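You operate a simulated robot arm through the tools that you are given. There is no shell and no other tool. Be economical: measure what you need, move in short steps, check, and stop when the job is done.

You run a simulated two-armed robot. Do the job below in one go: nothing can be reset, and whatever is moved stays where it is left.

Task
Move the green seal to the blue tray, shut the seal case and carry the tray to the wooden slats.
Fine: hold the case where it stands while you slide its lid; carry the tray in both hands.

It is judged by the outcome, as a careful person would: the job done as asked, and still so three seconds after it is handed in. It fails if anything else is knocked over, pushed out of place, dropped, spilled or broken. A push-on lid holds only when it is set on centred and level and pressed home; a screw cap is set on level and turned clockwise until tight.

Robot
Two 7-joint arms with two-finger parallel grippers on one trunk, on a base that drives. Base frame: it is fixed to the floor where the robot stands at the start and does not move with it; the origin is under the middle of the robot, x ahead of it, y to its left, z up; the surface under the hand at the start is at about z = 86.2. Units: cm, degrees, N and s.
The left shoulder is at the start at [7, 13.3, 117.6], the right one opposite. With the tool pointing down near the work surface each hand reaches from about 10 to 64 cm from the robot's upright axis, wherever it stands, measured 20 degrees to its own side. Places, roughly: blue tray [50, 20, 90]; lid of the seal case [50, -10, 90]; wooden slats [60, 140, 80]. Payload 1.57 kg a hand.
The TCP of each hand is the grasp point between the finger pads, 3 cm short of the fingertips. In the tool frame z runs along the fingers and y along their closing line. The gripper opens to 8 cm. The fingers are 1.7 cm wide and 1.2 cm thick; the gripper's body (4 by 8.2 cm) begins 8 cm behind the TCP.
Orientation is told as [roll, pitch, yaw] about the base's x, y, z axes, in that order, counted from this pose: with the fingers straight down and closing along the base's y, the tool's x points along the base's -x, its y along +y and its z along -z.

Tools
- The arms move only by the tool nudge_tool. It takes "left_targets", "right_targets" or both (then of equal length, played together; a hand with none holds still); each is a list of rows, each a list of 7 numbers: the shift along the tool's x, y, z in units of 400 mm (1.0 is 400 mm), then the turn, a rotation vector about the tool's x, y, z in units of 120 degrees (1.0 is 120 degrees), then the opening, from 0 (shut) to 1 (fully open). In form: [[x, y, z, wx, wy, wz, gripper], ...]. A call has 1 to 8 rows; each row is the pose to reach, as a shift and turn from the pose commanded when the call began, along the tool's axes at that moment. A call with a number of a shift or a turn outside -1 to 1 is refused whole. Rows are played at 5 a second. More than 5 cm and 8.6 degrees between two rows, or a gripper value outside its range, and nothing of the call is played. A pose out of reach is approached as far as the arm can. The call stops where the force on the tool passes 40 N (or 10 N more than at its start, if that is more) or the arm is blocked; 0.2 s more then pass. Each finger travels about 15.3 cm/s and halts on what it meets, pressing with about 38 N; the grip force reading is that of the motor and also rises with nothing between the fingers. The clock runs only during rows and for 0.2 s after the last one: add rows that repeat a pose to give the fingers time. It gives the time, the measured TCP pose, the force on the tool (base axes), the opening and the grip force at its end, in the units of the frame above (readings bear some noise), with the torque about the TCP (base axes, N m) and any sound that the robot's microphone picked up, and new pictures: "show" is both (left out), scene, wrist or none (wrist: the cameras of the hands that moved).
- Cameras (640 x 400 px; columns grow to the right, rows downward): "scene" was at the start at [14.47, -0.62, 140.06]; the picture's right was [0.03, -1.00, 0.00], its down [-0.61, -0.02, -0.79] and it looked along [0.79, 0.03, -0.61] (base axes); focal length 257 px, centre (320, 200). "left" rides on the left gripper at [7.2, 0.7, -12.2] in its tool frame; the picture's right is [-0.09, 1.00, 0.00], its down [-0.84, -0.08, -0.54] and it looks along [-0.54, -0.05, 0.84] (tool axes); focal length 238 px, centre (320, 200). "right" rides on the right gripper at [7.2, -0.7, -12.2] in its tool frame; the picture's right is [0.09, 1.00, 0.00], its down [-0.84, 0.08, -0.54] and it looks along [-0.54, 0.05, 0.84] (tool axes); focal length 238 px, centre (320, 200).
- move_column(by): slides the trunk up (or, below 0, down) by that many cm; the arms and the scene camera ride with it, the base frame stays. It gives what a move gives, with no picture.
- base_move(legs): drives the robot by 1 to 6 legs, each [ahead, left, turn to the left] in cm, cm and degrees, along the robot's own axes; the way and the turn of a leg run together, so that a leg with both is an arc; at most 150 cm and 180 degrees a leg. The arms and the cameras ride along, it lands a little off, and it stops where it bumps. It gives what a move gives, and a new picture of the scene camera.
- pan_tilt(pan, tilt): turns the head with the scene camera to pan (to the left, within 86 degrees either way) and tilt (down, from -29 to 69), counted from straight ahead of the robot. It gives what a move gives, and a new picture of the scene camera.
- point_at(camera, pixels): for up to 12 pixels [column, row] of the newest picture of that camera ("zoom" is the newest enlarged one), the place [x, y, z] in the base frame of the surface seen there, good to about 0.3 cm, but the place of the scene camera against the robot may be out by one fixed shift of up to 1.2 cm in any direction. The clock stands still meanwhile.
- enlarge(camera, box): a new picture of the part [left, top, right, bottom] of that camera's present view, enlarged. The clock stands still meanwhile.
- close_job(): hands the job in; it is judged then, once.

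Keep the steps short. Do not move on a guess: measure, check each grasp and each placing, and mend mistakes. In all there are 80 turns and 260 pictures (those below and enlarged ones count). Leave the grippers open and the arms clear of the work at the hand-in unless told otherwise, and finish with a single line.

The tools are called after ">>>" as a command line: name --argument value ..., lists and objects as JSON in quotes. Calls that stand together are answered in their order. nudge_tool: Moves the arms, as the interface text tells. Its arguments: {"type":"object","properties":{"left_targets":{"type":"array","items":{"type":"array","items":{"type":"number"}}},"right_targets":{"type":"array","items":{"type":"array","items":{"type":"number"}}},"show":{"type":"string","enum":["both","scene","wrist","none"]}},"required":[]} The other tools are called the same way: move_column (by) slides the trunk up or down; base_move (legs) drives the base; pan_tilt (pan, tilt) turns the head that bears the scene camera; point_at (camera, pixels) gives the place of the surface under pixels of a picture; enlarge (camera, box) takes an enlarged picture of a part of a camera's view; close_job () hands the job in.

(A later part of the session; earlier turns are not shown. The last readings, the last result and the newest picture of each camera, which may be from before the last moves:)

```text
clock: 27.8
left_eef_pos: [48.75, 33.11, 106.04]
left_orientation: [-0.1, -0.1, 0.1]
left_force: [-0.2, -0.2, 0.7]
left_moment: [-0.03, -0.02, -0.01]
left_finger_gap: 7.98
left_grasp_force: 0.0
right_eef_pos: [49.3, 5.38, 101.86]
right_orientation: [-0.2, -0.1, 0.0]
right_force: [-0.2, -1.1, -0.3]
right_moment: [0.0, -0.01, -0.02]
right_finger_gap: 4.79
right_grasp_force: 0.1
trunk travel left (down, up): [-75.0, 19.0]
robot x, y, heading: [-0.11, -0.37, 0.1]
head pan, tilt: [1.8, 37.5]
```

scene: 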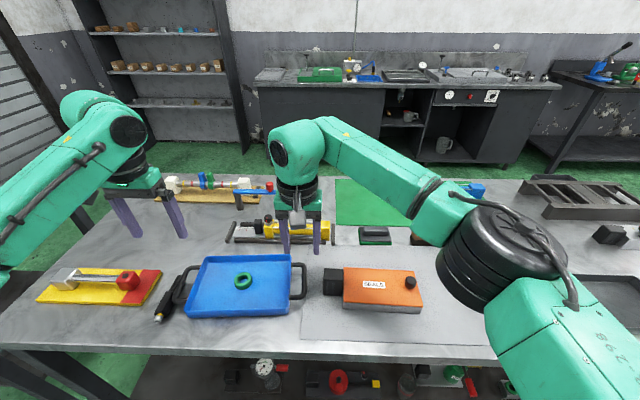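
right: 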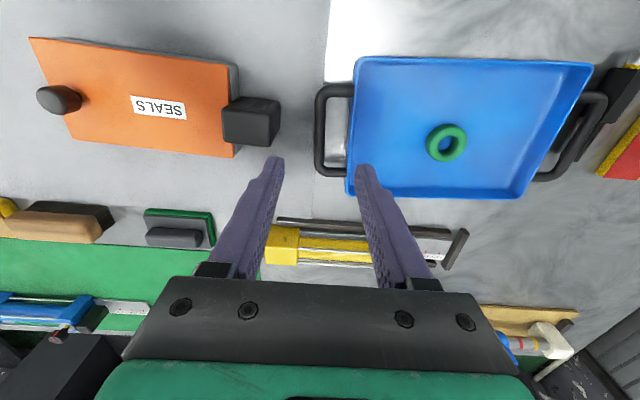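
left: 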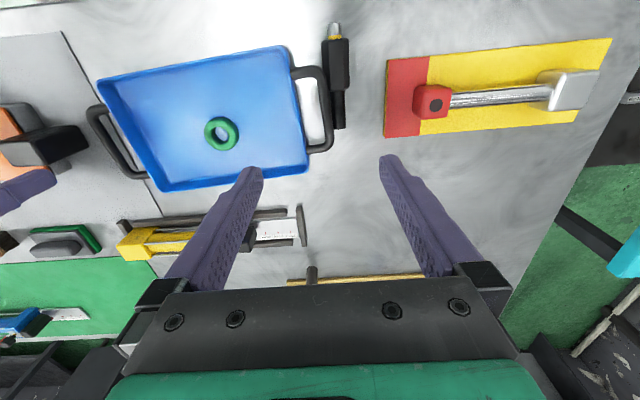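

I measure both handles and the tool lying beside the left one.

>>> point_at --camera "left" --pixels '[[324, 85], [329, 110], [328, 135], [313, 70], [338, 110], [345, 60], [324, 60], [330, 120], [297, 100], [334, 30], [306, 170], [290, 48]]'

>>> point_at --camera "right" --pixels '[[319, 100], [319, 130], [319, 160], [350, 110], [352, 190], [358, 62], [330, 88], [330, 170], [278, 110], [590, 64], [522, 196], [447, 142]]'

>>> enlarge --camera "left" --box '[270, 10, 390, 170]'

>>> enlarge --camera "right" --box '[260, 50, 400, 210]'

```text
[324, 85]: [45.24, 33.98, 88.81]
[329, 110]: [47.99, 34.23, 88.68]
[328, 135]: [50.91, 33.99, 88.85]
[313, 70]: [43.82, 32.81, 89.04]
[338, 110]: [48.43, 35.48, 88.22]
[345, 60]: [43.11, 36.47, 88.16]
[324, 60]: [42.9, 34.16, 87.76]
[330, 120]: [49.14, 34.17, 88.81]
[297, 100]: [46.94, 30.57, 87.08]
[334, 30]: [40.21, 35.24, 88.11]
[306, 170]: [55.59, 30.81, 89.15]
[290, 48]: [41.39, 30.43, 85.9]
```

```text
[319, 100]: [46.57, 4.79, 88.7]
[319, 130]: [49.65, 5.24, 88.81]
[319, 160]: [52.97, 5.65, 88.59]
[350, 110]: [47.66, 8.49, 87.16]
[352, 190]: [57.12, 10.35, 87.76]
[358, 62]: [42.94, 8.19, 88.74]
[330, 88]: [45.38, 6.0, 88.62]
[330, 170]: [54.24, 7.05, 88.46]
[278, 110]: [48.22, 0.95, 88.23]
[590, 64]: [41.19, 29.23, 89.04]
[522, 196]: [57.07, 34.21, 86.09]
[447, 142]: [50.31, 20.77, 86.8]
```

```text
2.50 times, centred on (330, 90) of left
```

zoom: 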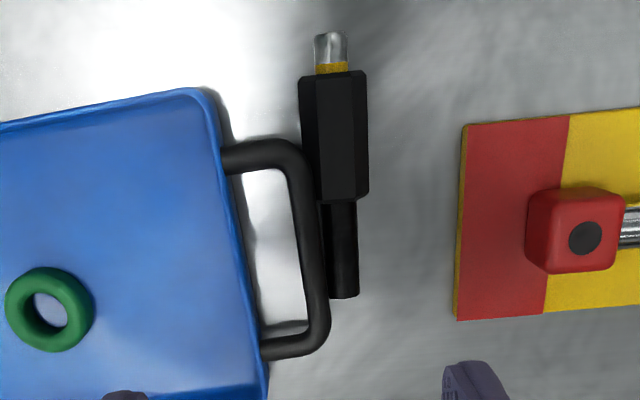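

```text
2.50 times, centred on (330, 130) of right
```

zoom: 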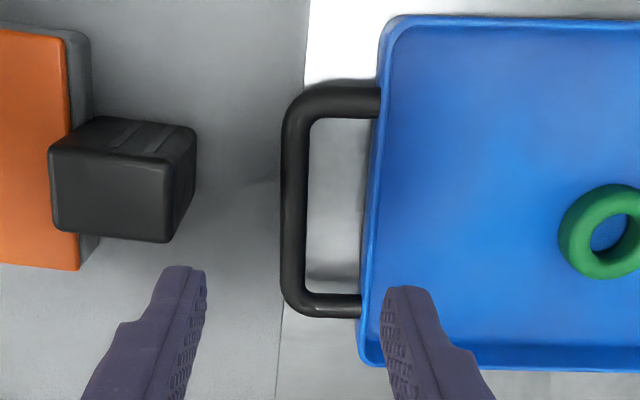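

The pen lies right along the left bar (top 88.2), so the left hand should grip the handle's far cross-arm (x≈52, closing along x), away from the pen. Before gripping I look at the destination.

>>> pan_tilt --pan 65 --tilt 30

```text
clock: 29.1
left_eef_pos: [48.78, 32.94, 106.13]
left_orientation: [-0.1, 0.0, 0.0]
left_force: [0.0, 0.6, 0.1]
left_moment: [-0.04, 0.02, 0.0]
left_finger_gap: 7.99
left_grasp_force: 0.2
right_eef_pos: [49.19, 5.0, 102.0]
right_orientation: [0.0, 0.0, 0.0]
right_force: [-1.1, 0.3, 0.6]
right_moment: [0.03, 0.0, 0.01]
right_finger_gap: 4.8
right_grasp_force: 0.0
trunk travel left (down, up): [-75.0, 19.0]
robot x, y, heading: [0.0, 0.15, 0.4]
head pan, tilt: [65.0, 30.0]
```

scene: 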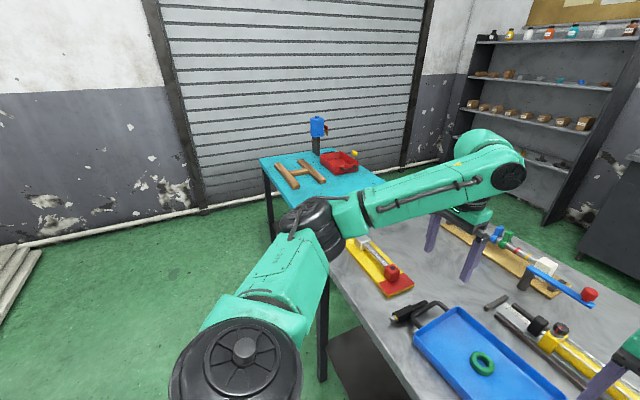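

>>> enlarge --camera "scene" --box '[240, 100, 400, 240]'

>>> point_at --camera "scene" --pixels '[[278, 166], [292, 186], [300, 162], [322, 180], [300, 173], [262, 161], [310, 153], [384, 184], [340, 170], [338, 155], [320, 150], [300, 190]]'

```text
2.86 times, centred on (320, 170) of scene
```

zoom: 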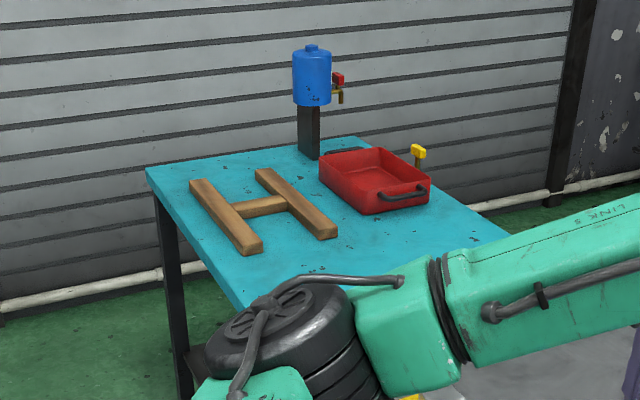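

```text
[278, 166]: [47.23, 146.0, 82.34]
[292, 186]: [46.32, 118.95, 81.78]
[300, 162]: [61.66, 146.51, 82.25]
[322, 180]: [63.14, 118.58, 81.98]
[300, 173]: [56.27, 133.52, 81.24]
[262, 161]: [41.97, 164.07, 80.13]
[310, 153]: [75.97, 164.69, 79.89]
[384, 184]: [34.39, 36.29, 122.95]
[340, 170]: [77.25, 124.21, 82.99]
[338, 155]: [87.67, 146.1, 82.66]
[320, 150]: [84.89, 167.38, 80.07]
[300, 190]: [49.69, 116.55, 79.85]
```

Two slats run along y with a cross-piece. I measure their widths to plan the tray placement.

>>> enlarge --camera "scene" --box '[255, 140, 345, 200]'

```text
6.67 times, centred on (300, 170) of scene
```

zoom: 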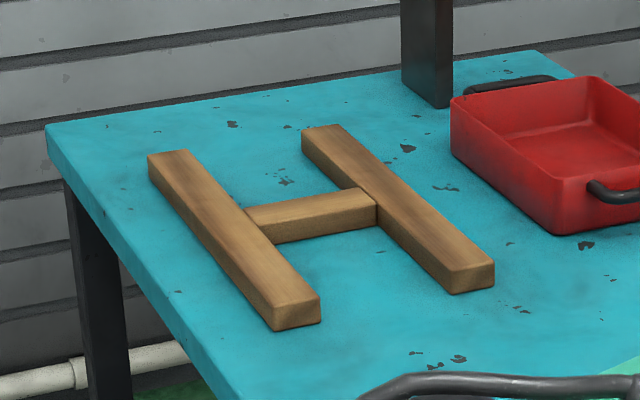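

>>> point_at --camera "zoom" --pixels '[[148, 156], [185, 152], [277, 306], [318, 297], [303, 129], [338, 126], [452, 270], [493, 262], [48, 128], [530, 52], [240, 395], [555, 225]]'

>>> point_at --camera "zoom" --pixels '[[255, 212], [265, 235], [360, 193], [372, 207], [453, 100], [460, 95], [310, 215], [312, 235], [155, 160], [280, 300], [310, 140], [460, 265]]'

```text
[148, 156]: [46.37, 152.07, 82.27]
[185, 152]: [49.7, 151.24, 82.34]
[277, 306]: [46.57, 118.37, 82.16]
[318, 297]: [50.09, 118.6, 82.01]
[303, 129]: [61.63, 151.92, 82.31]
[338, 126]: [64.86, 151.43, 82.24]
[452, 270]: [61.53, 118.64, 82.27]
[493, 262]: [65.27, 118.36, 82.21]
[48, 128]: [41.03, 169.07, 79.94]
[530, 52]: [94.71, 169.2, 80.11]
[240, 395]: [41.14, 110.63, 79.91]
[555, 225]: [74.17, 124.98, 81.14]
```

```text
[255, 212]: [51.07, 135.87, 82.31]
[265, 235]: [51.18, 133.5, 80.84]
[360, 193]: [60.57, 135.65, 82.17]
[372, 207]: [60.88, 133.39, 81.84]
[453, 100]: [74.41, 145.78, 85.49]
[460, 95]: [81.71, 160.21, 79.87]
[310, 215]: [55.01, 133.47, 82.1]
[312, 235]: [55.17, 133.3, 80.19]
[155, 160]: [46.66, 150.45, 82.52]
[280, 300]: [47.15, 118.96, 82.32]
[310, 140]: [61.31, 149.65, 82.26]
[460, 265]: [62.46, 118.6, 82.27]
```

Slats: x 46.5–50 and 61.5–65, y≈118.5–151.5, top 82.2; a 15 cm wide tray spans both. Now I measure the left handle's cross-arms precisely.

>>> point_at --camera "left" --pixels '[[308, 149], [314, 149], [320, 148], [326, 146], [330, 138], [339, 129], [331, 128], [298, 73], [306, 71], [314, 140], [303, 145], [323, 100]]'

>>> pan_tilt --pan 10 --tilt 45

```text
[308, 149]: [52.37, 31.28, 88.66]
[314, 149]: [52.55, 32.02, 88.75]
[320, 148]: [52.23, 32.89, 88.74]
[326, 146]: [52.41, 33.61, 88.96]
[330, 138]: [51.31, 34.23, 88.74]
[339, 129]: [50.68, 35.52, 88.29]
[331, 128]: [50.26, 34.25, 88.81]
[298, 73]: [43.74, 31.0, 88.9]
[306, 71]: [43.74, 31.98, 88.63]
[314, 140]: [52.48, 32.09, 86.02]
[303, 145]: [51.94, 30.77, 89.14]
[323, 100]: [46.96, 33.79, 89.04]
```

```text
clock: 30.4
left_eef_pos: [48.73, 32.84, 106.15]
left_orientation: [0.0, 0.1, 0.1]
left_force: [0.4, 0.1, 0.3]
left_moment: [0.0, -0.03, -0.02]
left_finger_gap: 8.02
left_grasp_force: 0.0
right_eef_pos: [49.25, 5.1, 101.98]
right_orientation: [0.1, -0.1, 0.0]
right_force: [-0.1, 0.3, -0.1]
right_moment: [0.01, 0.02, -0.01]
right_finger_gap: 4.8
right_grasp_force: 0.0
trunk travel left (down, up): [-75.0, 19.0]
robot x, y, heading: [-0.31, -0.14, 0.1]
head pan, tilt: [10.0, 45.0]
```

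scene: 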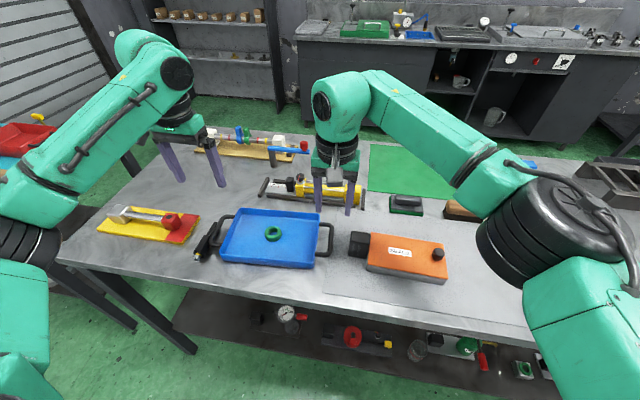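

Far cross-arm of the left handle is at x≈52.35 for y 31.3–33.5. The right bar is at y≈4.95 (x=47.5), and tray yaw ≈+5°. I bring the left hand over the arm at yaw −85 and the right hand lower over its bar.

>>> nudge_tool --left_targets '[[-0.01, 0, 0.02, 0, 0, 0.07, 0.8], [-0.02, 0, 0.04, 0, 0, 0.14, 0.45], [-0.03, 0, 0.06, 0, 0, 0.21, 0.45], [-0.04, 0, 0.08, 0, 0, 0.28, 0.45], [-0.05, 0, 0.1, 0, 0, 0.35, 0.45], [-0.065, -0.01, 0.12, 0, 0, 0.42, 0.45], [-0.08, -0.015, 0.14, 0, 0, 0.49, 0.45], [-0.09, -0.02, 0.15, 0, 0, 0.56, 0.45]]' --right_targets '[[0.01, 0, 0.03, 0, 0, -0.01, 0.4], [0.02, 0, 0.06, 0, 0, -0.02, 0.4], [0.03, 0, 0.09, 0, 0, -0.03, 0.4], [0.04, 0, 0.12, 0, 0, -0.042, 0.4], [0.044, -0.003, 0.14, 0, 0, -0.042, 0.4], [0.044, -0.003, 0.16, 0, 0, -0.042, 0.4], [0.044, -0.003, 0.18, 0, 0, -0.042, 0.4], [0.044, -0.003, 0.2, 0, 0, -0.042, 0.4]]' --show "none"

>>> nudge_tool --left_targets '[[0, 0, 0.02, 0, 0, 0.07, 0.45], [0, 0, 0.04, 0, 0, 0.148, 0.45], [0, 0, 0.05, 0, 0, 0.148, 0.45]]' --right_targets '[[0, 0, 0, 0, 0, 0, 0.38], [0, 0, 0, 0, 0, 0, 0.38], [0, 0, 0, 0, 0, 0, 0.38]]' --show "wrist"

```text
clock: 32.2
left_eef_pos: [52.2, 32.17, 100.22]
left_orientation: [-0.1, 0.0, -67.2]
left_force: [-0.5, -0.1, -0.2]
left_moment: [0.01, -0.01, 0.0]
left_finger_gap: 3.6
left_grasp_force: 0.0
right_eef_pos: [47.14, 5.05, 93.8]
right_orientation: [0.0, 0.1, 5.1]
right_force: [-0.1, 0.2, -0.1]
right_moment: [-0.03, 0.01, 0.02]
right_finger_gap: 3.19
right_grasp_force: 0.0
trunk travel left (down, up): [-75.0, 19.0]
robot x, y, heading: [-0.07, -0.03, -0.1]
head pan, tilt: [10.0, 45.0]
```

```text
refused: row 2 steps farther than a row can; nothing moved
```

>>> nudge_tool --left_targets '[[0, 0, 0.02, 0, 0, 0.05, 0.45], [0, 0, 0.04, 0, 0, 0.1, 0.45], [0, 0, 0.05, 0, 0, 0.148, 0.45]]' --right_targets '[[0, 0, 0, 0, 0, 0, 0.38], [0, 0, 0, 0, 0, 0, 0.38], [0, 0, 0, 0, 0, 0, 0.38]]' --show "wrist"

```text
clock: 33.0
left_eef_pos: [52.39, 32.14, 98.16]
left_orientation: [0.0, 0.0, -84.9]
left_force: [-0.7, 0.2, 0.2]
left_moment: [0.01, -0.02, -0.01]
left_finger_gap: 3.62
left_grasp_force: 0.0
right_eef_pos: [47.18, 4.88, 93.78]
right_orientation: [0.0, 0.1, 5.1]
right_force: [-0.5, 0.1, 0.2]
right_moment: [0.01, 0.01, -0.02]
right_finger_gap: 3.07
right_grasp_force: 0.0
trunk travel left (down, up): [-75.0, 19.0]
robot x, y, heading: [0.47, -0.12, -0.2]
head pan, tilt: [10.0, 45.0]
```

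right: 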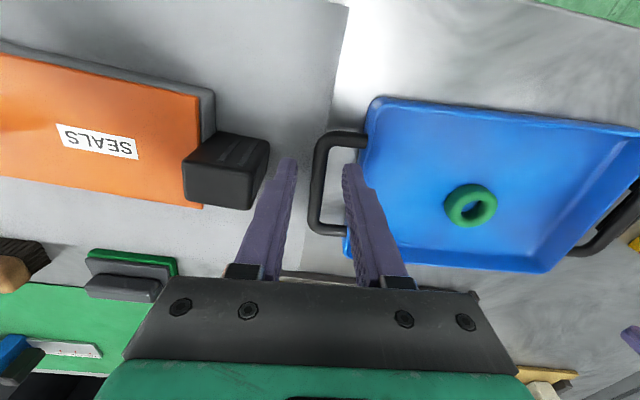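
left: 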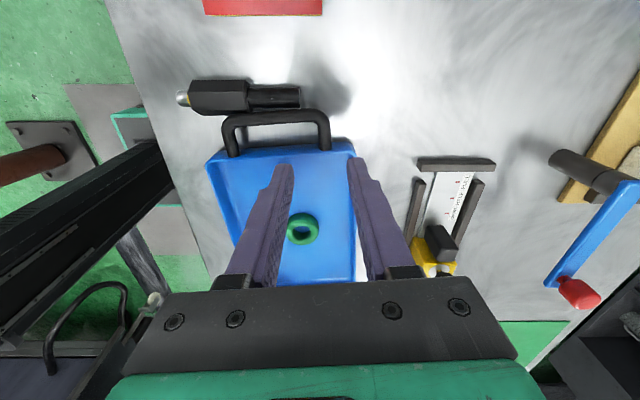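

I re-measure the grip points from these closer views.

>>> point_at --camera "right" --pixels '[[315, 160], [315, 185], [315, 210], [330, 138], [330, 229], [360, 190], [250, 190]]'

>>> point_at --camera "left" --pixels '[[325, 128], [326, 138], [323, 118], [327, 146], [318, 130], [230, 135], [275, 117], [300, 103], [290, 150]]'

>>> enlarge --camera "left" --box '[200, 70, 360, 190]'

```text
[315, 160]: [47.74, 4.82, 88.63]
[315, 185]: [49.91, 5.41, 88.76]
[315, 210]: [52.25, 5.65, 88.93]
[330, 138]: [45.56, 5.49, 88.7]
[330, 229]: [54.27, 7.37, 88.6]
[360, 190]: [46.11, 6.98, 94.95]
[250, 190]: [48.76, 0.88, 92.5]
```

```text
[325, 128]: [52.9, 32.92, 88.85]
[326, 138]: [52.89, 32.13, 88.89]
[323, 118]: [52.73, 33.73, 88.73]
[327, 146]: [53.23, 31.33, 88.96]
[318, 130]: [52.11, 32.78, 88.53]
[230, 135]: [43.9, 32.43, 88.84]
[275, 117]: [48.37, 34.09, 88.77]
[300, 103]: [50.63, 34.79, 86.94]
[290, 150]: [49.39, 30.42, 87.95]
```

```text
3.33 times, centred on (280, 130) of left
```

zoom: 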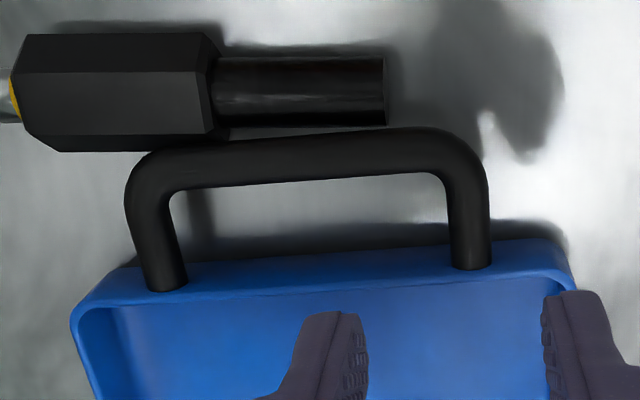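

Far arm centre is x≈52.7. I adjust the left hand by +0.3 in x and lower both hands most of the way with fingers open.

>>> nudge_tool --left_targets '[[0.002, 0.0085, 0.06, 0, 0, 0, 0.45], [0.002, 0.0085, 0.12, 0, 0, 0, 0.45], [0.002, 0.0085, 0.15, 0, 0, 0, 0.45]]' --right_targets '[[0, -0.003, 0.02, 0, 0, 0, 0.38], [0, -0.003, 0.04, 0, 0, 0, 0.38], [0, -0.003, 0.05, 0, 0, 0, 0.38]]' --show "wrist"

>>> enlarge --camera "left" --box '[220, 80, 420, 240]'

>>> enlarge --camera "right" --box '[220, 100, 420, 260]'

```text
clock: 33.8
left_eef_pos: [52.75, 32.07, 92.4]
left_orientation: [0.0, 0.0, -84.8]
left_force: [0.3, 0.0, 0.0]
left_moment: [0.01, -0.02, -0.02]
left_finger_gap: 3.58
left_grasp_force: 0.1
right_eef_pos: [47.27, 5.06, 91.79]
right_orientation: [-0.1, 0.0, 5.0]
right_force: [-0.7, 0.2, -0.1]
right_moment: [-0.02, 0.0, -0.04]
right_finger_gap: 3.05
right_grasp_force: 0.0
trunk travel left (down, up): [-75.0, 19.0]
robot x, y, heading: [0.36, -0.13, 0.1]
head pan, tilt: [10.0, 45.0]
```

right: 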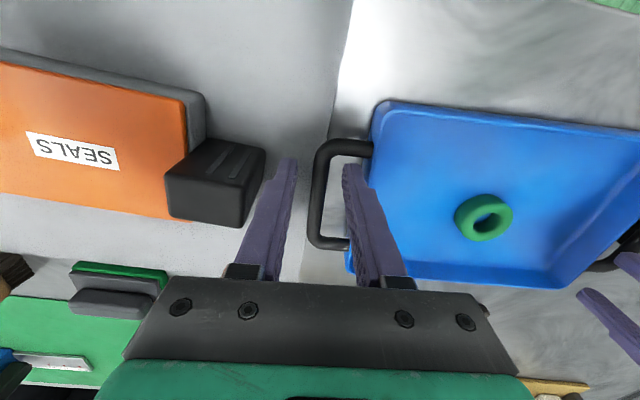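
left: 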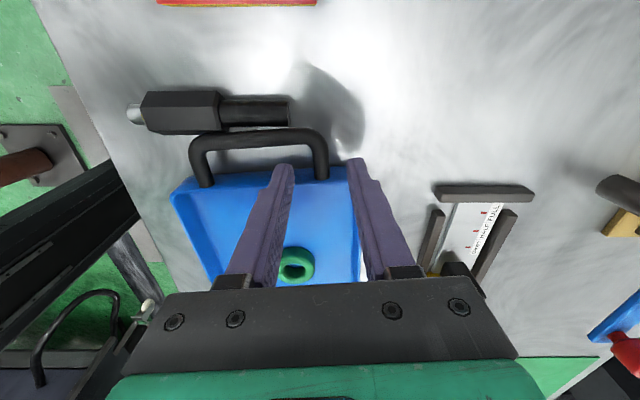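

```text
2.50 times, centred on (320, 160) of left
```

zoom: 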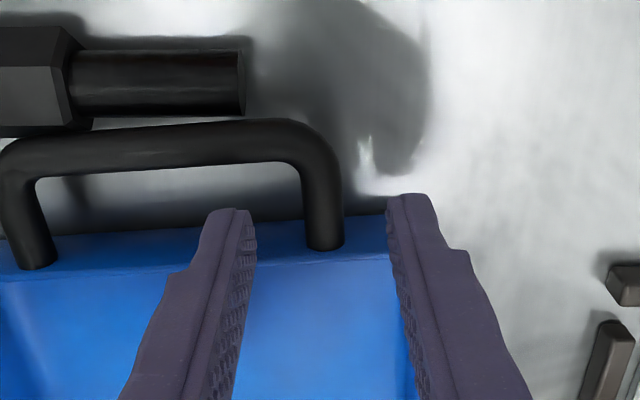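

```text
2.50 times, centred on (320, 180) of right
```

zoom: 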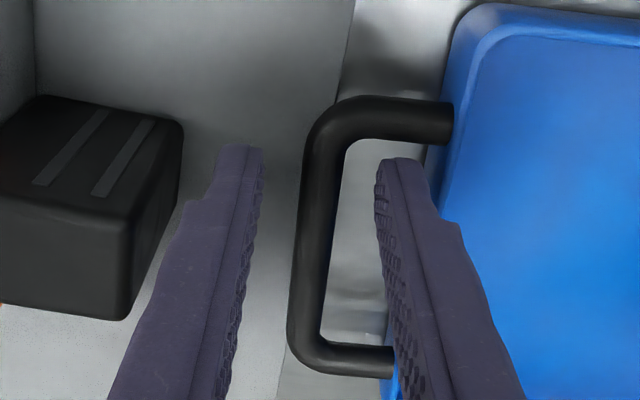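

In the enlarged view the fingertips seem to overlap the tray rim. I check those edges by measurement.

>>> point_at --camera "zoom" --pixels '[[320, 140]]'

>>> point_at --camera "left" --pixels '[[286, 166], [356, 161], [340, 170], [340, 174], [300, 172], [300, 176], [300, 180], [285, 143], [285, 147], [285, 151], [320, 165], [324, 150]]'

```text
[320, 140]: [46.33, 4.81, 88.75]
```

```text
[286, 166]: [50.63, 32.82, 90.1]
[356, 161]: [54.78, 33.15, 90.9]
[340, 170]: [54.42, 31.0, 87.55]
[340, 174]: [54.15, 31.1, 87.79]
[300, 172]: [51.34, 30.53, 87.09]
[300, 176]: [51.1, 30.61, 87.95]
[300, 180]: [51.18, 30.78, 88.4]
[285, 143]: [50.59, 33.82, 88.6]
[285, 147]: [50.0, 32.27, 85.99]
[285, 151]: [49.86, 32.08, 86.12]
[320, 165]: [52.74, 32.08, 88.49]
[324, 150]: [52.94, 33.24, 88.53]
```

The edges check out: wall at y≈31.0 and bar inner edge ≈33.6, so I shift the left hand by +0.2 in y. I then lower both to z≈90 and close.

>>> nudge_tool --left_targets '[[0.005, 0, 0, 0, 0, 0, 0.45], [0.005, 0, 0.03, 0, 0, 0, 0.45], [0.005, 0, 0.06, 0, 0, 0, 0.45], [0.005, 0, 0.06, 0, 0, 0, 0.45]]' --right_targets '[[0, -0.005, 0, 0, 0, 0, 0.38], [0, -0.005, 0.02, 0, 0, 0, 0.38], [0, -0.005, 0.045, 0, 0, 0, 0.38], [0, -0.005, 0.045, 0, 0, 0, 0.38]]' --show "wrist"

```text
clock: 34.8
left_eef_pos: [52.75, 32.22, 90.11]
left_orientation: [0.0, 0.0, -84.8]
left_force: [-0.6, -0.3, 0.4]
left_moment: [0.0, 0.03, 0.01]
left_finger_gap: 3.6
left_grasp_force: 0.0
right_eef_pos: [47.34, 4.59, 90.09]
right_orientation: [0.0, 0.1, 5.0]
right_force: [1.1, -0.6, 0.3]
right_moment: [0.0, -0.03, 0.01]
right_finger_gap: 3.04
right_grasp_force: 0.0
trunk travel left (down, up): [-75.0, 19.0]
robot x, y, heading: [-0.39, -0.14, -0.0]
head pan, tilt: [10.0, 45.0]
```

right: 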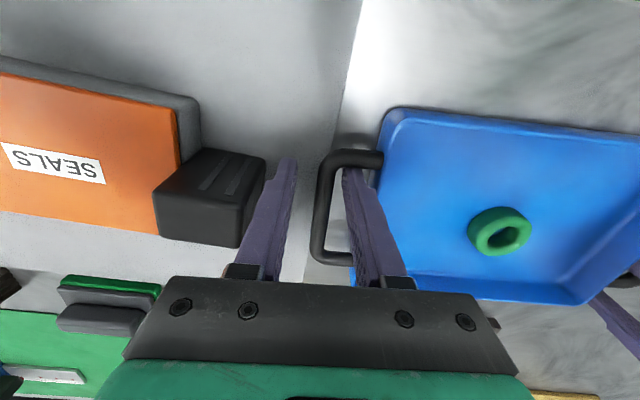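
left: 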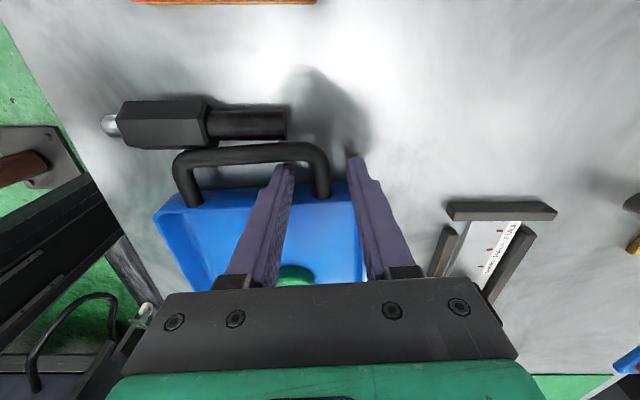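

Both hands are seated around the bars. I shift the right slightly (+0.6 x, +0.15 y) and close it first, which moves the tray, if at all, away from the pen.

>>> nudge_tool --right_targets '[[-0.015, 0.004, 0, 0, 0, 0, 0.38], [-0.015, 0.004, 0, 0, 0, 0, 0.25], [-0.015, 0.004, 0, 0, 0, 0, 0.15], [-0.015, 0.004, 0, 0, 0, 0, 0.0], [-0.015, 0.004, 0, 0, 0, 0, 0.0]]' --show "none"

>>> nudge_tool --left_targets '[[0, 0, 0, 0, 0, 0, 0.25], [0, 0, 0, 0, 0, 0, 0.12], [0, 0, 0, 0, 0, 0, 0], [0, 0, 0, 0, 0, 0, 0]]' --show "wrist"

>>> enlarge --camera "left" --box '[90, 80, 410, 280]'

```text
clock: 36.0
left_eef_pos: [52.71, 32.33, 90.12]
left_orientation: [0.1, 0.0, -84.8]
left_force: [-0.2, -0.4, 0.0]
left_moment: [-0.01, -0.02, -0.01]
left_finger_gap: 3.59
left_grasp_force: 0.1
right_eef_pos: [47.82, 5.08, 89.89]
right_orientation: [0.0, 0.1, 5.0]
right_force: [-0.1, 0.2, 0.7]
right_moment: [0.03, -0.03, -0.15]
right_finger_gap: 1.13
right_grasp_force: 28.8
trunk travel left (down, up): [-75.0, 19.0]
robot x, y, heading: [-0.15, 0.21, -0.2]
head pan, tilt: [10.0, 45.0]
```

```text
clock: 37.0
left_eef_pos: [52.71, 32.32, 90.0]
left_orientation: [0.0, 0.1, -84.8]
left_force: [-3.5, -2.3, 1.1]
left_moment: [0.01, 0.05, -0.25]
left_finger_gap: 1.1
left_grasp_force: 28.9
right_eef_pos: [47.84, 5.08, 89.95]
right_orientation: [-0.1, -0.1, 5.1]
right_force: [2.5, 1.7, 0.4]
right_moment: [0.05, -0.04, -0.22]
right_finger_gap: 1.16
right_grasp_force: 28.6
trunk travel left (down, up): [-75.0, 19.0]
robot x, y, heading: [0.13, -0.07, -0.0]
head pan, tilt: [10.0, 45.0]
```

left: 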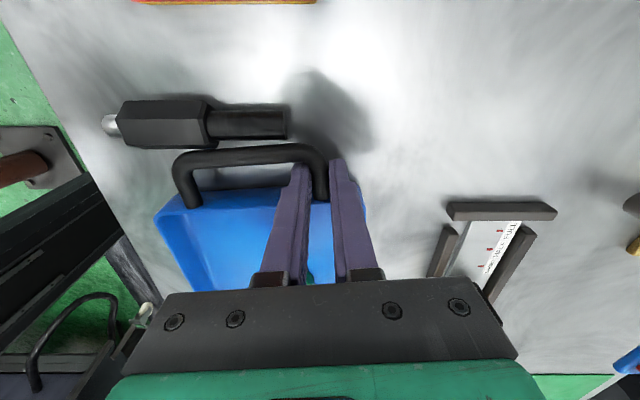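

```text
2.00 times, centred on (250, 180) of left
```

zoom: 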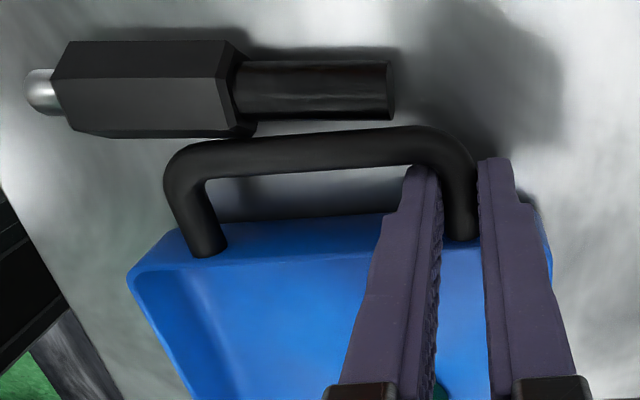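

Both hands hold the handles (gap 1.1) and the pen is untouched. I lift straight up 2 cm together and check.

>>> nudge_tool --left_targets '[[0, 0, -0.01, 0, 0, 0, 0], [0, 0, -0.02, 0, 0, 0, 0], [0, 0, -0.035, 0, 0, 0, 0], [0, 0, -0.05, 0, 0, 0, 0]]' --right_targets '[[0, 0, -0.01, 0, 0, 0, 0], [0, 0, -0.02, 0, 0, 0, 0], [0, 0, -0.035, 0, 0, 0, 0], [0, 0, -0.05, 0, 0, 0, 0]]' --show "both"

```text
clock: 38.0
left_eef_pos: [52.78, 32.12, 91.73]
left_orientation: [0.0, 0.0, -84.9]
left_force: [-4.4, -12.0, 1.7]
left_moment: [-0.95, 0.03, -0.17]
left_finger_gap: 1.13
left_grasp_force: 28.8
right_eef_pos: [47.76, 4.96, 91.91]
right_orientation: [0.2, 0.2, 5.1]
right_force: [4.0, 12.3, -4.7]
right_moment: [0.15, 0.12, -0.15]
right_finger_gap: 1.1
right_grasp_force: 29.1
trunk travel left (down, up): [-75.0, 19.0]
robot x, y, heading: [0.19, -0.38, 0.0]
head pan, tilt: [10.0, 45.0]
```

scene: 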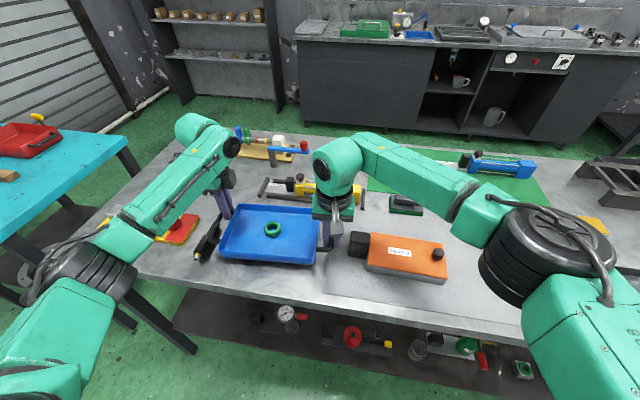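
right: 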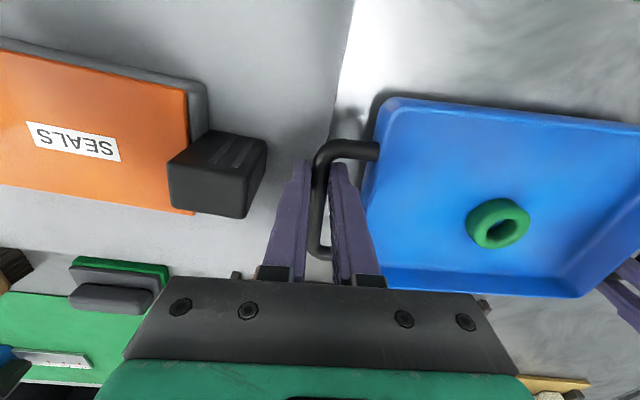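
left: 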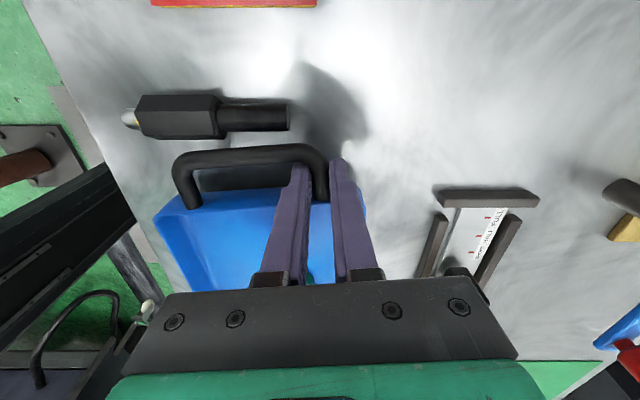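

Lifted level; the ring stays put. The hands pull apart with 12 N, so I ease them together slightly, then raise the trunk to clear everything.

>>> nudge_tool --left_targets '[[-0.003, 0.001, 0, 0, 0, 0, 0], [-0.004, 0.0015, 0, 0, 0, 0, 0]]' --right_targets '[[0, 0.002, 0, 0, 0, 0, 0], [0, 0.003, 0, 0, 0, 0, 0]]' --show "none"

>>> move_column --by 14

>>> pan_tilt --pan 80 --tilt 45

```text
clock: 38.6
left_eef_pos: [52.8, 32.33, 91.79]
left_orientation: [-0.1, 0.0, -84.7]
left_force: [-3.3, -6.0, 0.9]
left_moment: [-0.6, 0.02, -0.33]
left_finger_gap: 1.14
left_grasp_force: 29.4
right_eef_pos: [47.83, 4.98, 92.0]
right_orientation: [0.0, 0.0, 5.0]
right_force: [2.9, 5.0, -3.9]
right_moment: [0.05, 0.03, -0.3]
right_finger_gap: 1.12
right_grasp_force: 28.7
trunk travel left (down, up): [-75.0, 19.0]
robot x, y, heading: [-0.06, -0.04, -0.0]
head pan, tilt: [10.0, 45.0]
```

```text
clock: 40.2
left_eef_pos: [52.87, 32.23, 105.8]
left_orientation: [-0.1, 0.1, -84.9]
left_force: [-1.8, 4.1, -2.9]
left_moment: [0.32, 0.04, -0.29]
left_finger_gap: 1.17
left_grasp_force: 28.3
right_eef_pos: [47.96, 4.97, 105.99]
right_orientation: [-0.2, 0.0, 5.0]
right_force: [1.6, -5.2, -0.3]
right_moment: [-0.09, -0.1, -0.21]
right_finger_gap: 1.11
right_grasp_force: 28.7
trunk travel left (down, up): [-89.0, 5.0]
robot x, y, heading: [-0.19, -0.1, -0.1]
head pan, tilt: [10.0, 45.0]
```

```text
clock: 41.7
left_eef_pos: [52.81, 32.19, 105.73]
left_orientation: [0.0, 0.0, -84.8]
left_force: [-1.0, 9.0, -1.4]
left_moment: [0.37, 0.02, -0.34]
left_finger_gap: 1.13
left_grasp_force: 29.0
right_eef_pos: [47.77, 5.04, 105.97]
right_orientation: [-0.1, 0.1, 5.0]
right_force: [0.8, -9.6, -0.4]
right_moment: [-0.18, -0.08, -0.27]
right_finger_gap: 1.11
right_grasp_force: 28.8
trunk travel left (down, up): [-89.0, 5.0]
robot x, y, heading: [0.15, -0.04, 0.1]
head pan, tilt: [80.0, 45.0]
```

scene: 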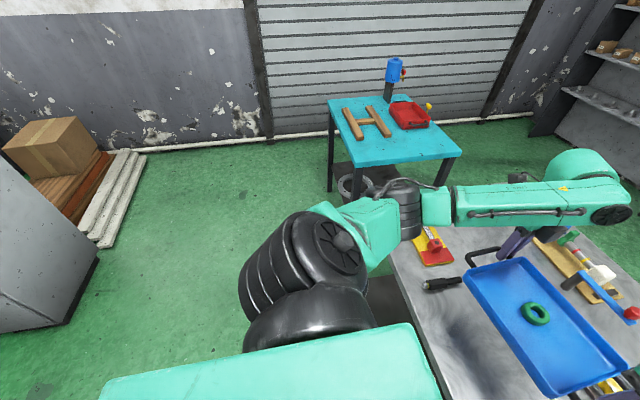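

Floor looks open; there is a bucket by the near table (350,187). I measure it and the pallet before driving.

>>> point_at --camera "scene" --pixels '[[340, 185], [352, 195], [331, 190], [110, 240], [140, 155], [90, 260], [332, 101], [335, 160], [400, 240], [393, 100], [440, 345]]'

>>> enlarge --camera "scene" --box '[300, 60, 460, 260]'

```text
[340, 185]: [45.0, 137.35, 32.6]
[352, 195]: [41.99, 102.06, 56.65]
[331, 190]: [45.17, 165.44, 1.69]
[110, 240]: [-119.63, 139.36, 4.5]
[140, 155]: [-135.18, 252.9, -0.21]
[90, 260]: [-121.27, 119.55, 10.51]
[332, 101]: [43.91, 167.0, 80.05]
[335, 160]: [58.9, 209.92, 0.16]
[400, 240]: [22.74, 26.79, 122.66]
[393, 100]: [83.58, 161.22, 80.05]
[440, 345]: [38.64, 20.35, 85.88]
```

```text
2.00 times, centred on (380, 160) of scene
```

zoom: 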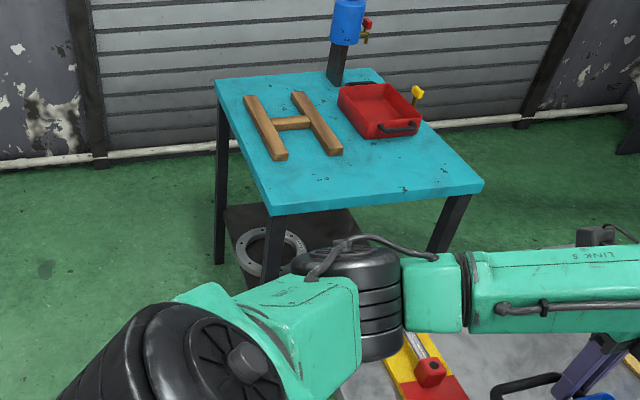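

The path is clear (bench edge x≈38.6, teal table edge x≈41). I back off 15 cm, then drive 120 cm left and turn −5° to square the tray to the slats.

>>> base_move --legs '[[-15, 0, 0], [0, 60, 0], [0, 60, 0], [0, 0, -5]]'

>>> pan_tilt --pan 20 --tilt 45

```text
clock: 49.5
left_eef_pos: [39.76, 147.62, 105.71]
left_orientation: [-0.1, -0.2, -89.2]
left_force: [1.0, 13.1, -1.4]
left_moment: [0.19, 0.0, -0.33]
left_finger_gap: 1.14
left_grasp_force: 29.2
right_eef_pos: [32.84, 120.82, 106.11]
right_orientation: [-0.1, 0.0, 0.6]
right_force: [-1.3, -13.1, -1.2]
right_moment: [-0.23, -0.02, -0.3]
right_finger_gap: 1.14
right_grasp_force: 28.7
trunk travel left (down, up): [-89.0, 5.0]
robot x, y, heading: [-15.01, 119.48, -4.5]
head pan, tilt: [80.0, 45.0]
```

scene: 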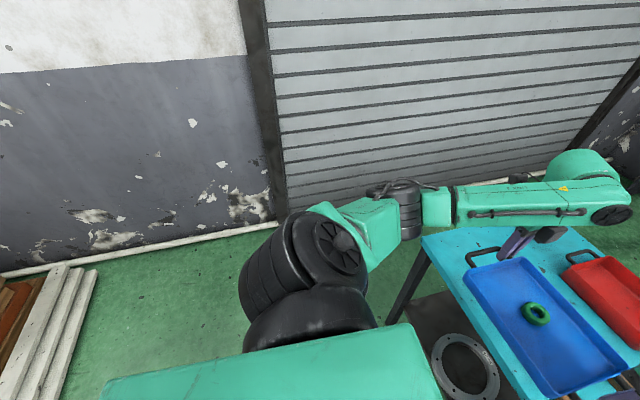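

```text
clock: 50.8
left_eef_pos: [39.88, 147.48, 105.74]
left_orientation: [-0.1, 0.1, -89.2]
left_force: [-1.1, 1.7, -0.6]
left_moment: [-0.02, 0.04, -0.29]
left_finger_gap: 1.13
left_grasp_force: 28.7
right_eef_pos: [32.99, 120.74, 106.0]
right_orientation: [0.0, 0.0, 0.6]
right_force: [2.2, -1.2, -1.3]
right_moment: [-0.02, -0.05, -0.27]
right_finger_gap: 1.13
right_grasp_force: 28.7
trunk travel left (down, up): [-89.0, 5.0]
robot x, y, heading: [-15.38, 119.47, -4.7]
head pan, tilt: [20.0, 45.0]
```

scene: 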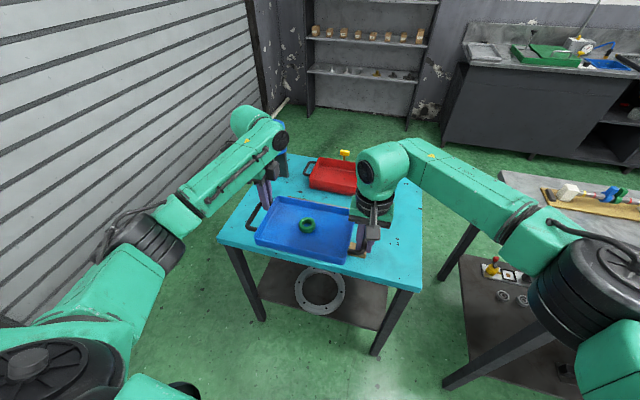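

Arrived. I measure the tray's corners and use the wrist cameras to see the slats.

>>> enlarge --camera "scene" --box '[200, 130, 440, 280]'

>>> nudge_tool --left_targets '[[0, 0, 0, 0, 0, 0, 0]]' --right_targets '[[0, 0, 0, 0, 0, 0, 0]]' --show "wrist"

```text
2.67 times, centred on (320, 205) of scene
```

zoom: 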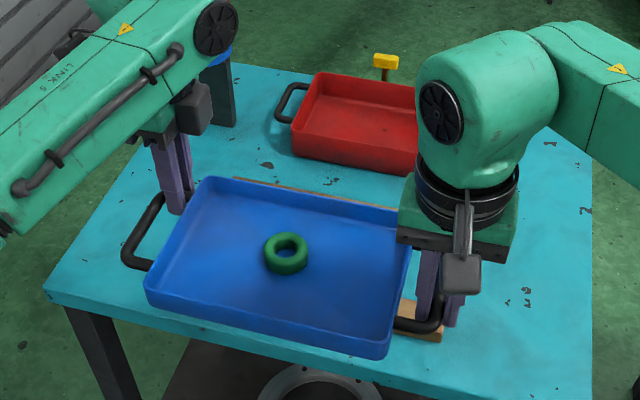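

```text
clock: 51.2
left_eef_pos: [39.97, 147.52, 105.81]
left_orientation: [-0.1, 0.1, -89.2]
left_force: [-1.5, 1.1, -1.8]
left_moment: [0.02, 0.0, -0.32]
left_finger_gap: 1.14
left_grasp_force: 29.0
right_eef_pos: [32.85, 120.62, 106.02]
right_orientation: [-0.1, 0.0, 0.6]
right_force: [1.9, -1.1, -1.5]
right_moment: [-0.02, -0.06, -0.23]
right_finger_gap: 1.15
right_grasp_force: 28.9
trunk travel left (down, up): [-89.0, 5.0]
robot x, y, heading: [-15.21, 119.06, -4.4]
head pan, tilt: [20.0, 45.0]
```

right: 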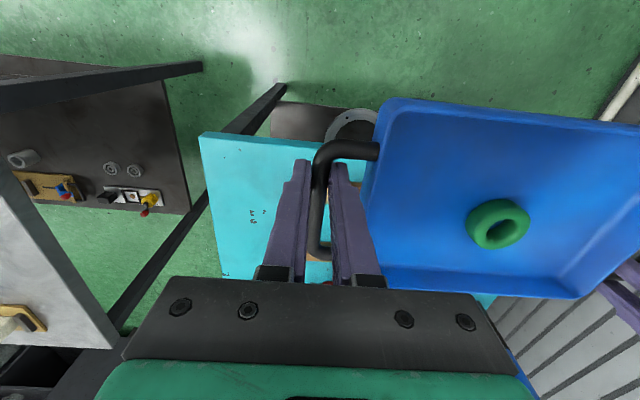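
left: 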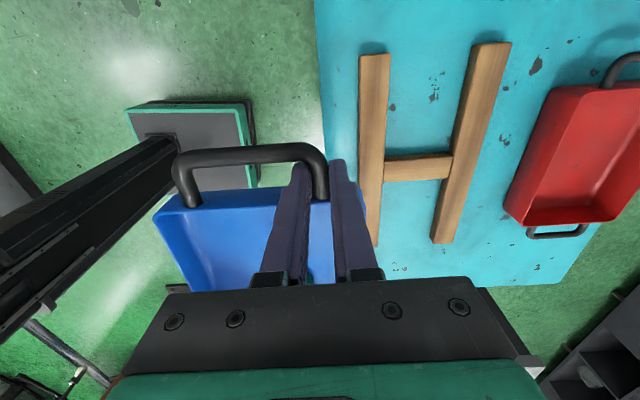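

The left wrist camera sees the slats fully. I measure slats and tray with the wrist cameras, which have no offset.

>>> point_at --camera "left" --pixels '[[361, 57], [389, 56], [364, 200], [379, 243], [475, 45], [510, 44], [432, 240], [452, 241], [386, 170], [452, 168], [530, 200], [400, 158]]'

>>> point_at --camera "right" --pixels '[[376, 112], [396, 102], [358, 186], [388, 292], [576, 296], [636, 130], [335, 150], [318, 250], [500, 225], [636, 244], [316, 215], [600, 270]]'

>>> point_at --camera "zoom" --pixels '[[208, 180], [148, 292], [388, 352], [285, 255]]'

>>> point_at --camera "left" --pixels '[[193, 195], [183, 170], [320, 165], [250, 155], [300, 150], [345, 190], [160, 220], [240, 210]]'

```text
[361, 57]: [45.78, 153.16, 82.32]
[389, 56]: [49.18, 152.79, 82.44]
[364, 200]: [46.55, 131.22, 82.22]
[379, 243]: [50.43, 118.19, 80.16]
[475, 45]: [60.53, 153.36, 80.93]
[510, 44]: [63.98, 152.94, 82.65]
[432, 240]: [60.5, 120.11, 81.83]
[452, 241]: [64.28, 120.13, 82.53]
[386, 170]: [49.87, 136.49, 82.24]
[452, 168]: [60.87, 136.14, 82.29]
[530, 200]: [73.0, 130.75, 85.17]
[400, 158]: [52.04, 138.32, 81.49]
```

```text
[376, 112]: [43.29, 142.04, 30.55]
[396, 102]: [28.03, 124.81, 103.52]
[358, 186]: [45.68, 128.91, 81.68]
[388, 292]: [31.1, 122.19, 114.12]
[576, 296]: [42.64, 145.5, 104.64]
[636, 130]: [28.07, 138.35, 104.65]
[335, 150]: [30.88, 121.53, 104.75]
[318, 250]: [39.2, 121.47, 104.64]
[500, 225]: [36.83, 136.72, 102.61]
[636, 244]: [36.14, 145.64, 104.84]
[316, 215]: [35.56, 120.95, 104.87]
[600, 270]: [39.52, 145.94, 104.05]
```

```text
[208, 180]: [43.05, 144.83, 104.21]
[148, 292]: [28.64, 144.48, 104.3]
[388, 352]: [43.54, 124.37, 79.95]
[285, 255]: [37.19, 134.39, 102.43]
```

```text
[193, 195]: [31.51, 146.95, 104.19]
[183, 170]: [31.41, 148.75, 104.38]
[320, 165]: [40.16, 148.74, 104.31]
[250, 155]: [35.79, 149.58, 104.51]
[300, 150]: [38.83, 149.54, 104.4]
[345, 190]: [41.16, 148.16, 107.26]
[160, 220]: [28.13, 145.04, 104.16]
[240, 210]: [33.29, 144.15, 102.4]
```

Slats (wrist): x 46.0–49.7 and 60.7–64.2, y 119.5–153, centre (55.1,136). Tray: centre (35.45,135.2), nearly square (≈−1°). I turn +1.5° and advance 14 cm first.

>>> base_move --legs '[[0, 0, 1.5], [14, 0.4, 0]]'

>>> nudge_tool --left_targets '[[0, 0, 0, 0, 0, 0, 0]]' --right_targets '[[0, 0, 0, 0, 0, 0, 0]]' --show "wrist"

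```text
clock: 52.8
left_eef_pos: [52.64, 148.67, 105.75]
left_orientation: [0.1, -0.1, -87.6]
left_force: [-1.8, 1.9, -1.0]
left_moment: [0.03, 0.01, -0.31]
left_finger_gap: 1.12
left_grasp_force: 29.2
right_eef_pos: [46.32, 121.84, 106.11]
right_orientation: [0.0, -0.1, 2.2]
right_force: [1.2, -1.0, -2.4]
right_moment: [-0.03, -0.1, -0.29]
right_finger_gap: 1.14
right_grasp_force: 29.2
trunk travel left (down, up): [-89.0, 5.0]
robot x, y, heading: [-1.09, 119.12, -2.9]
head pan, tilt: [20.0, 45.0]
```

scene: 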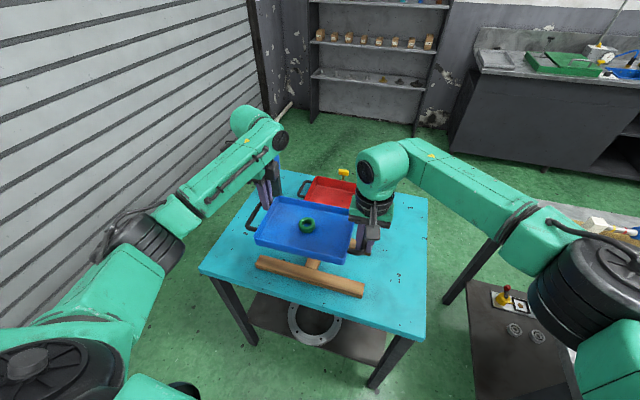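

```text
clock: 53.2
left_eef_pos: [52.89, 148.83, 105.77]
left_orientation: [-0.1, 0.1, -87.7]
left_force: [-2.0, -0.2, -0.8]
left_moment: [-0.04, 0.03, -0.3]
left_finger_gap: 1.14
left_grasp_force: 28.7
right_eef_pos: [46.51, 121.83, 106.03]
right_orientation: [-0.1, -0.1, 2.0]
right_force: [2.3, -0.5, -0.8]
right_moment: [0.01, -0.06, -0.25]
right_finger_gap: 1.12
right_grasp_force: 28.6
trunk travel left (down, up): [-89.0, 5.0]
robot x, y, heading: [-1.72, 118.75, -2.7]
head pan, tilt: [20.0, 45.0]
```

right: 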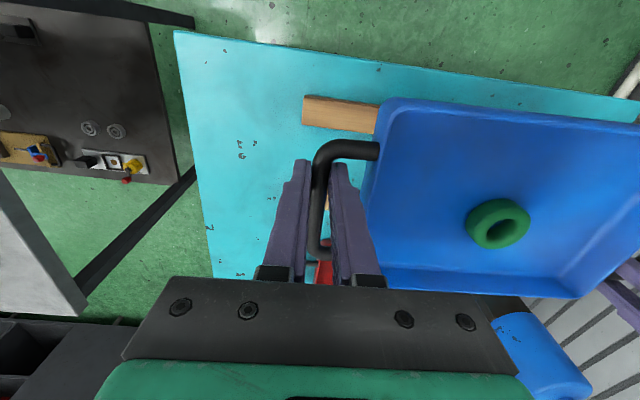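
left: 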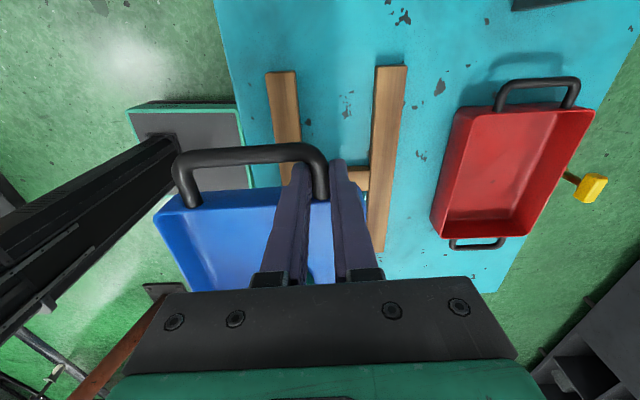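

Tray centre now ≈(48.6,136.4). I advance the last 6.5 cm.

>>> base_move --legs '[[6.5, 0.3, 0]]'

>>> move_column --by -12

>>> nudge_tool --left_targets '[[0, 0, 0, 0, 0, 0, 0]]' --right_targets '[[0, 0, 0, 0, 0, 0, 0]]' --show "both"

```text
clock: 54.2
left_eef_pos: [58.46, 148.61, 106.17]
left_orientation: [0.4, 0.0, -87.6]
left_force: [-2.4, 1.5, -1.0]
left_moment: [-0.01, 0.0, -0.31]
left_finger_gap: 1.13
left_grasp_force: 29.1
right_eef_pos: [52.25, 121.85, 106.38]
right_orientation: [0.0, -0.4, 2.2]
right_force: [1.3, -0.4, -0.9]
right_moment: [0.0, -0.1, -0.29]
right_finger_gap: 1.12
right_grasp_force: 28.7
trunk travel left (down, up): [-89.0, 5.0]
robot x, y, heading: [5.16, 118.95, -2.9]
head pan, tilt: [20.0, 45.0]
```

scene: 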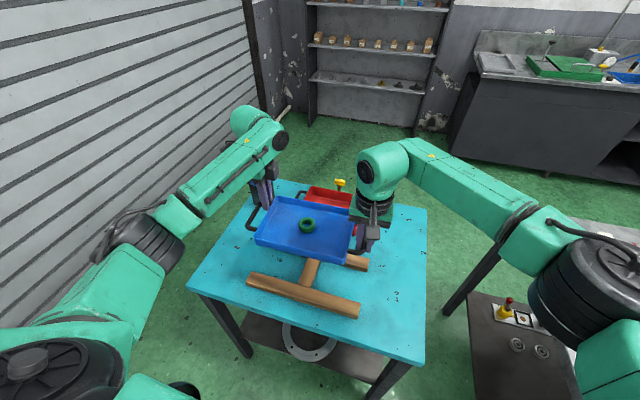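

```text
clock: 55.7
left_eef_pos: [59.29, 148.76, 93.79]
left_orientation: [-0.1, 0.0, -87.7]
left_force: [-1.9, 0.5, -1.7]
left_moment: [-0.01, -0.01, -0.34]
left_finger_gap: 1.14
left_grasp_force: 29.0
right_eef_pos: [52.85, 121.69, 94.03]
right_orientation: [-0.1, 0.0, 2.1]
right_force: [2.7, 0.0, -0.9]
right_moment: [0.01, -0.07, -0.26]
right_finger_gap: 1.15
right_grasp_force: 28.6
trunk travel left (down, up): [-77.0, 17.0]
robot x, y, heading: [5.16, 118.83, -3.0]
head pan, tilt: [20.0, 45.0]
```

```text
clock: 56.1
left_eef_pos: [59.2, 148.58, 93.77]
left_orientation: [0.0, 0.0, -87.6]
left_force: [-2.3, 0.6, -2.8]
left_moment: [0.04, 0.04, -0.34]
left_finger_gap: 1.11
left_grasp_force: 29.0
right_eef_pos: [52.87, 121.74, 94.02]
right_orientation: [0.0, 0.1, 2.2]
right_force: [1.7, -1.0, -1.4]
right_moment: [-0.03, -0.05, -0.24]
right_finger_gap: 1.14
right_grasp_force: 28.5
trunk travel left (down, up): [-77.0, 17.0]
robot x, y, heading: [5.09, 119.13, -2.9]
head pan, tilt: [20.0, 45.0]
```

scene: 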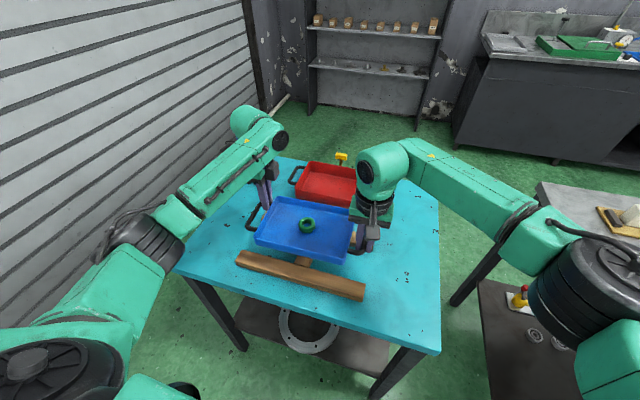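
right: 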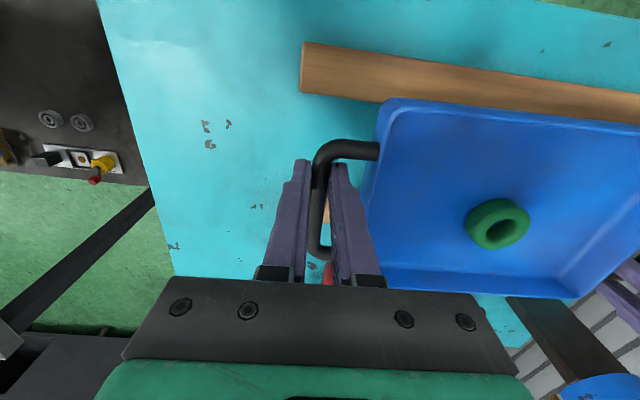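
left: 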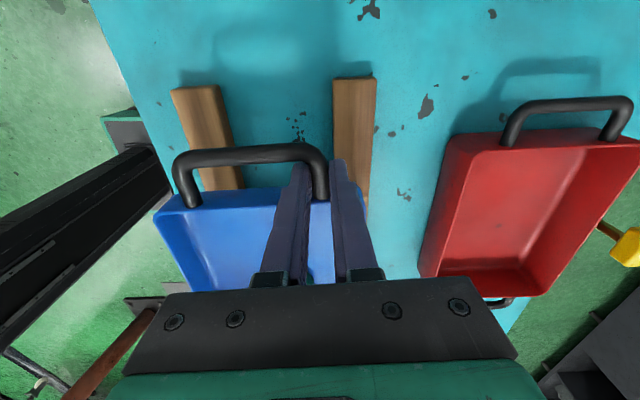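

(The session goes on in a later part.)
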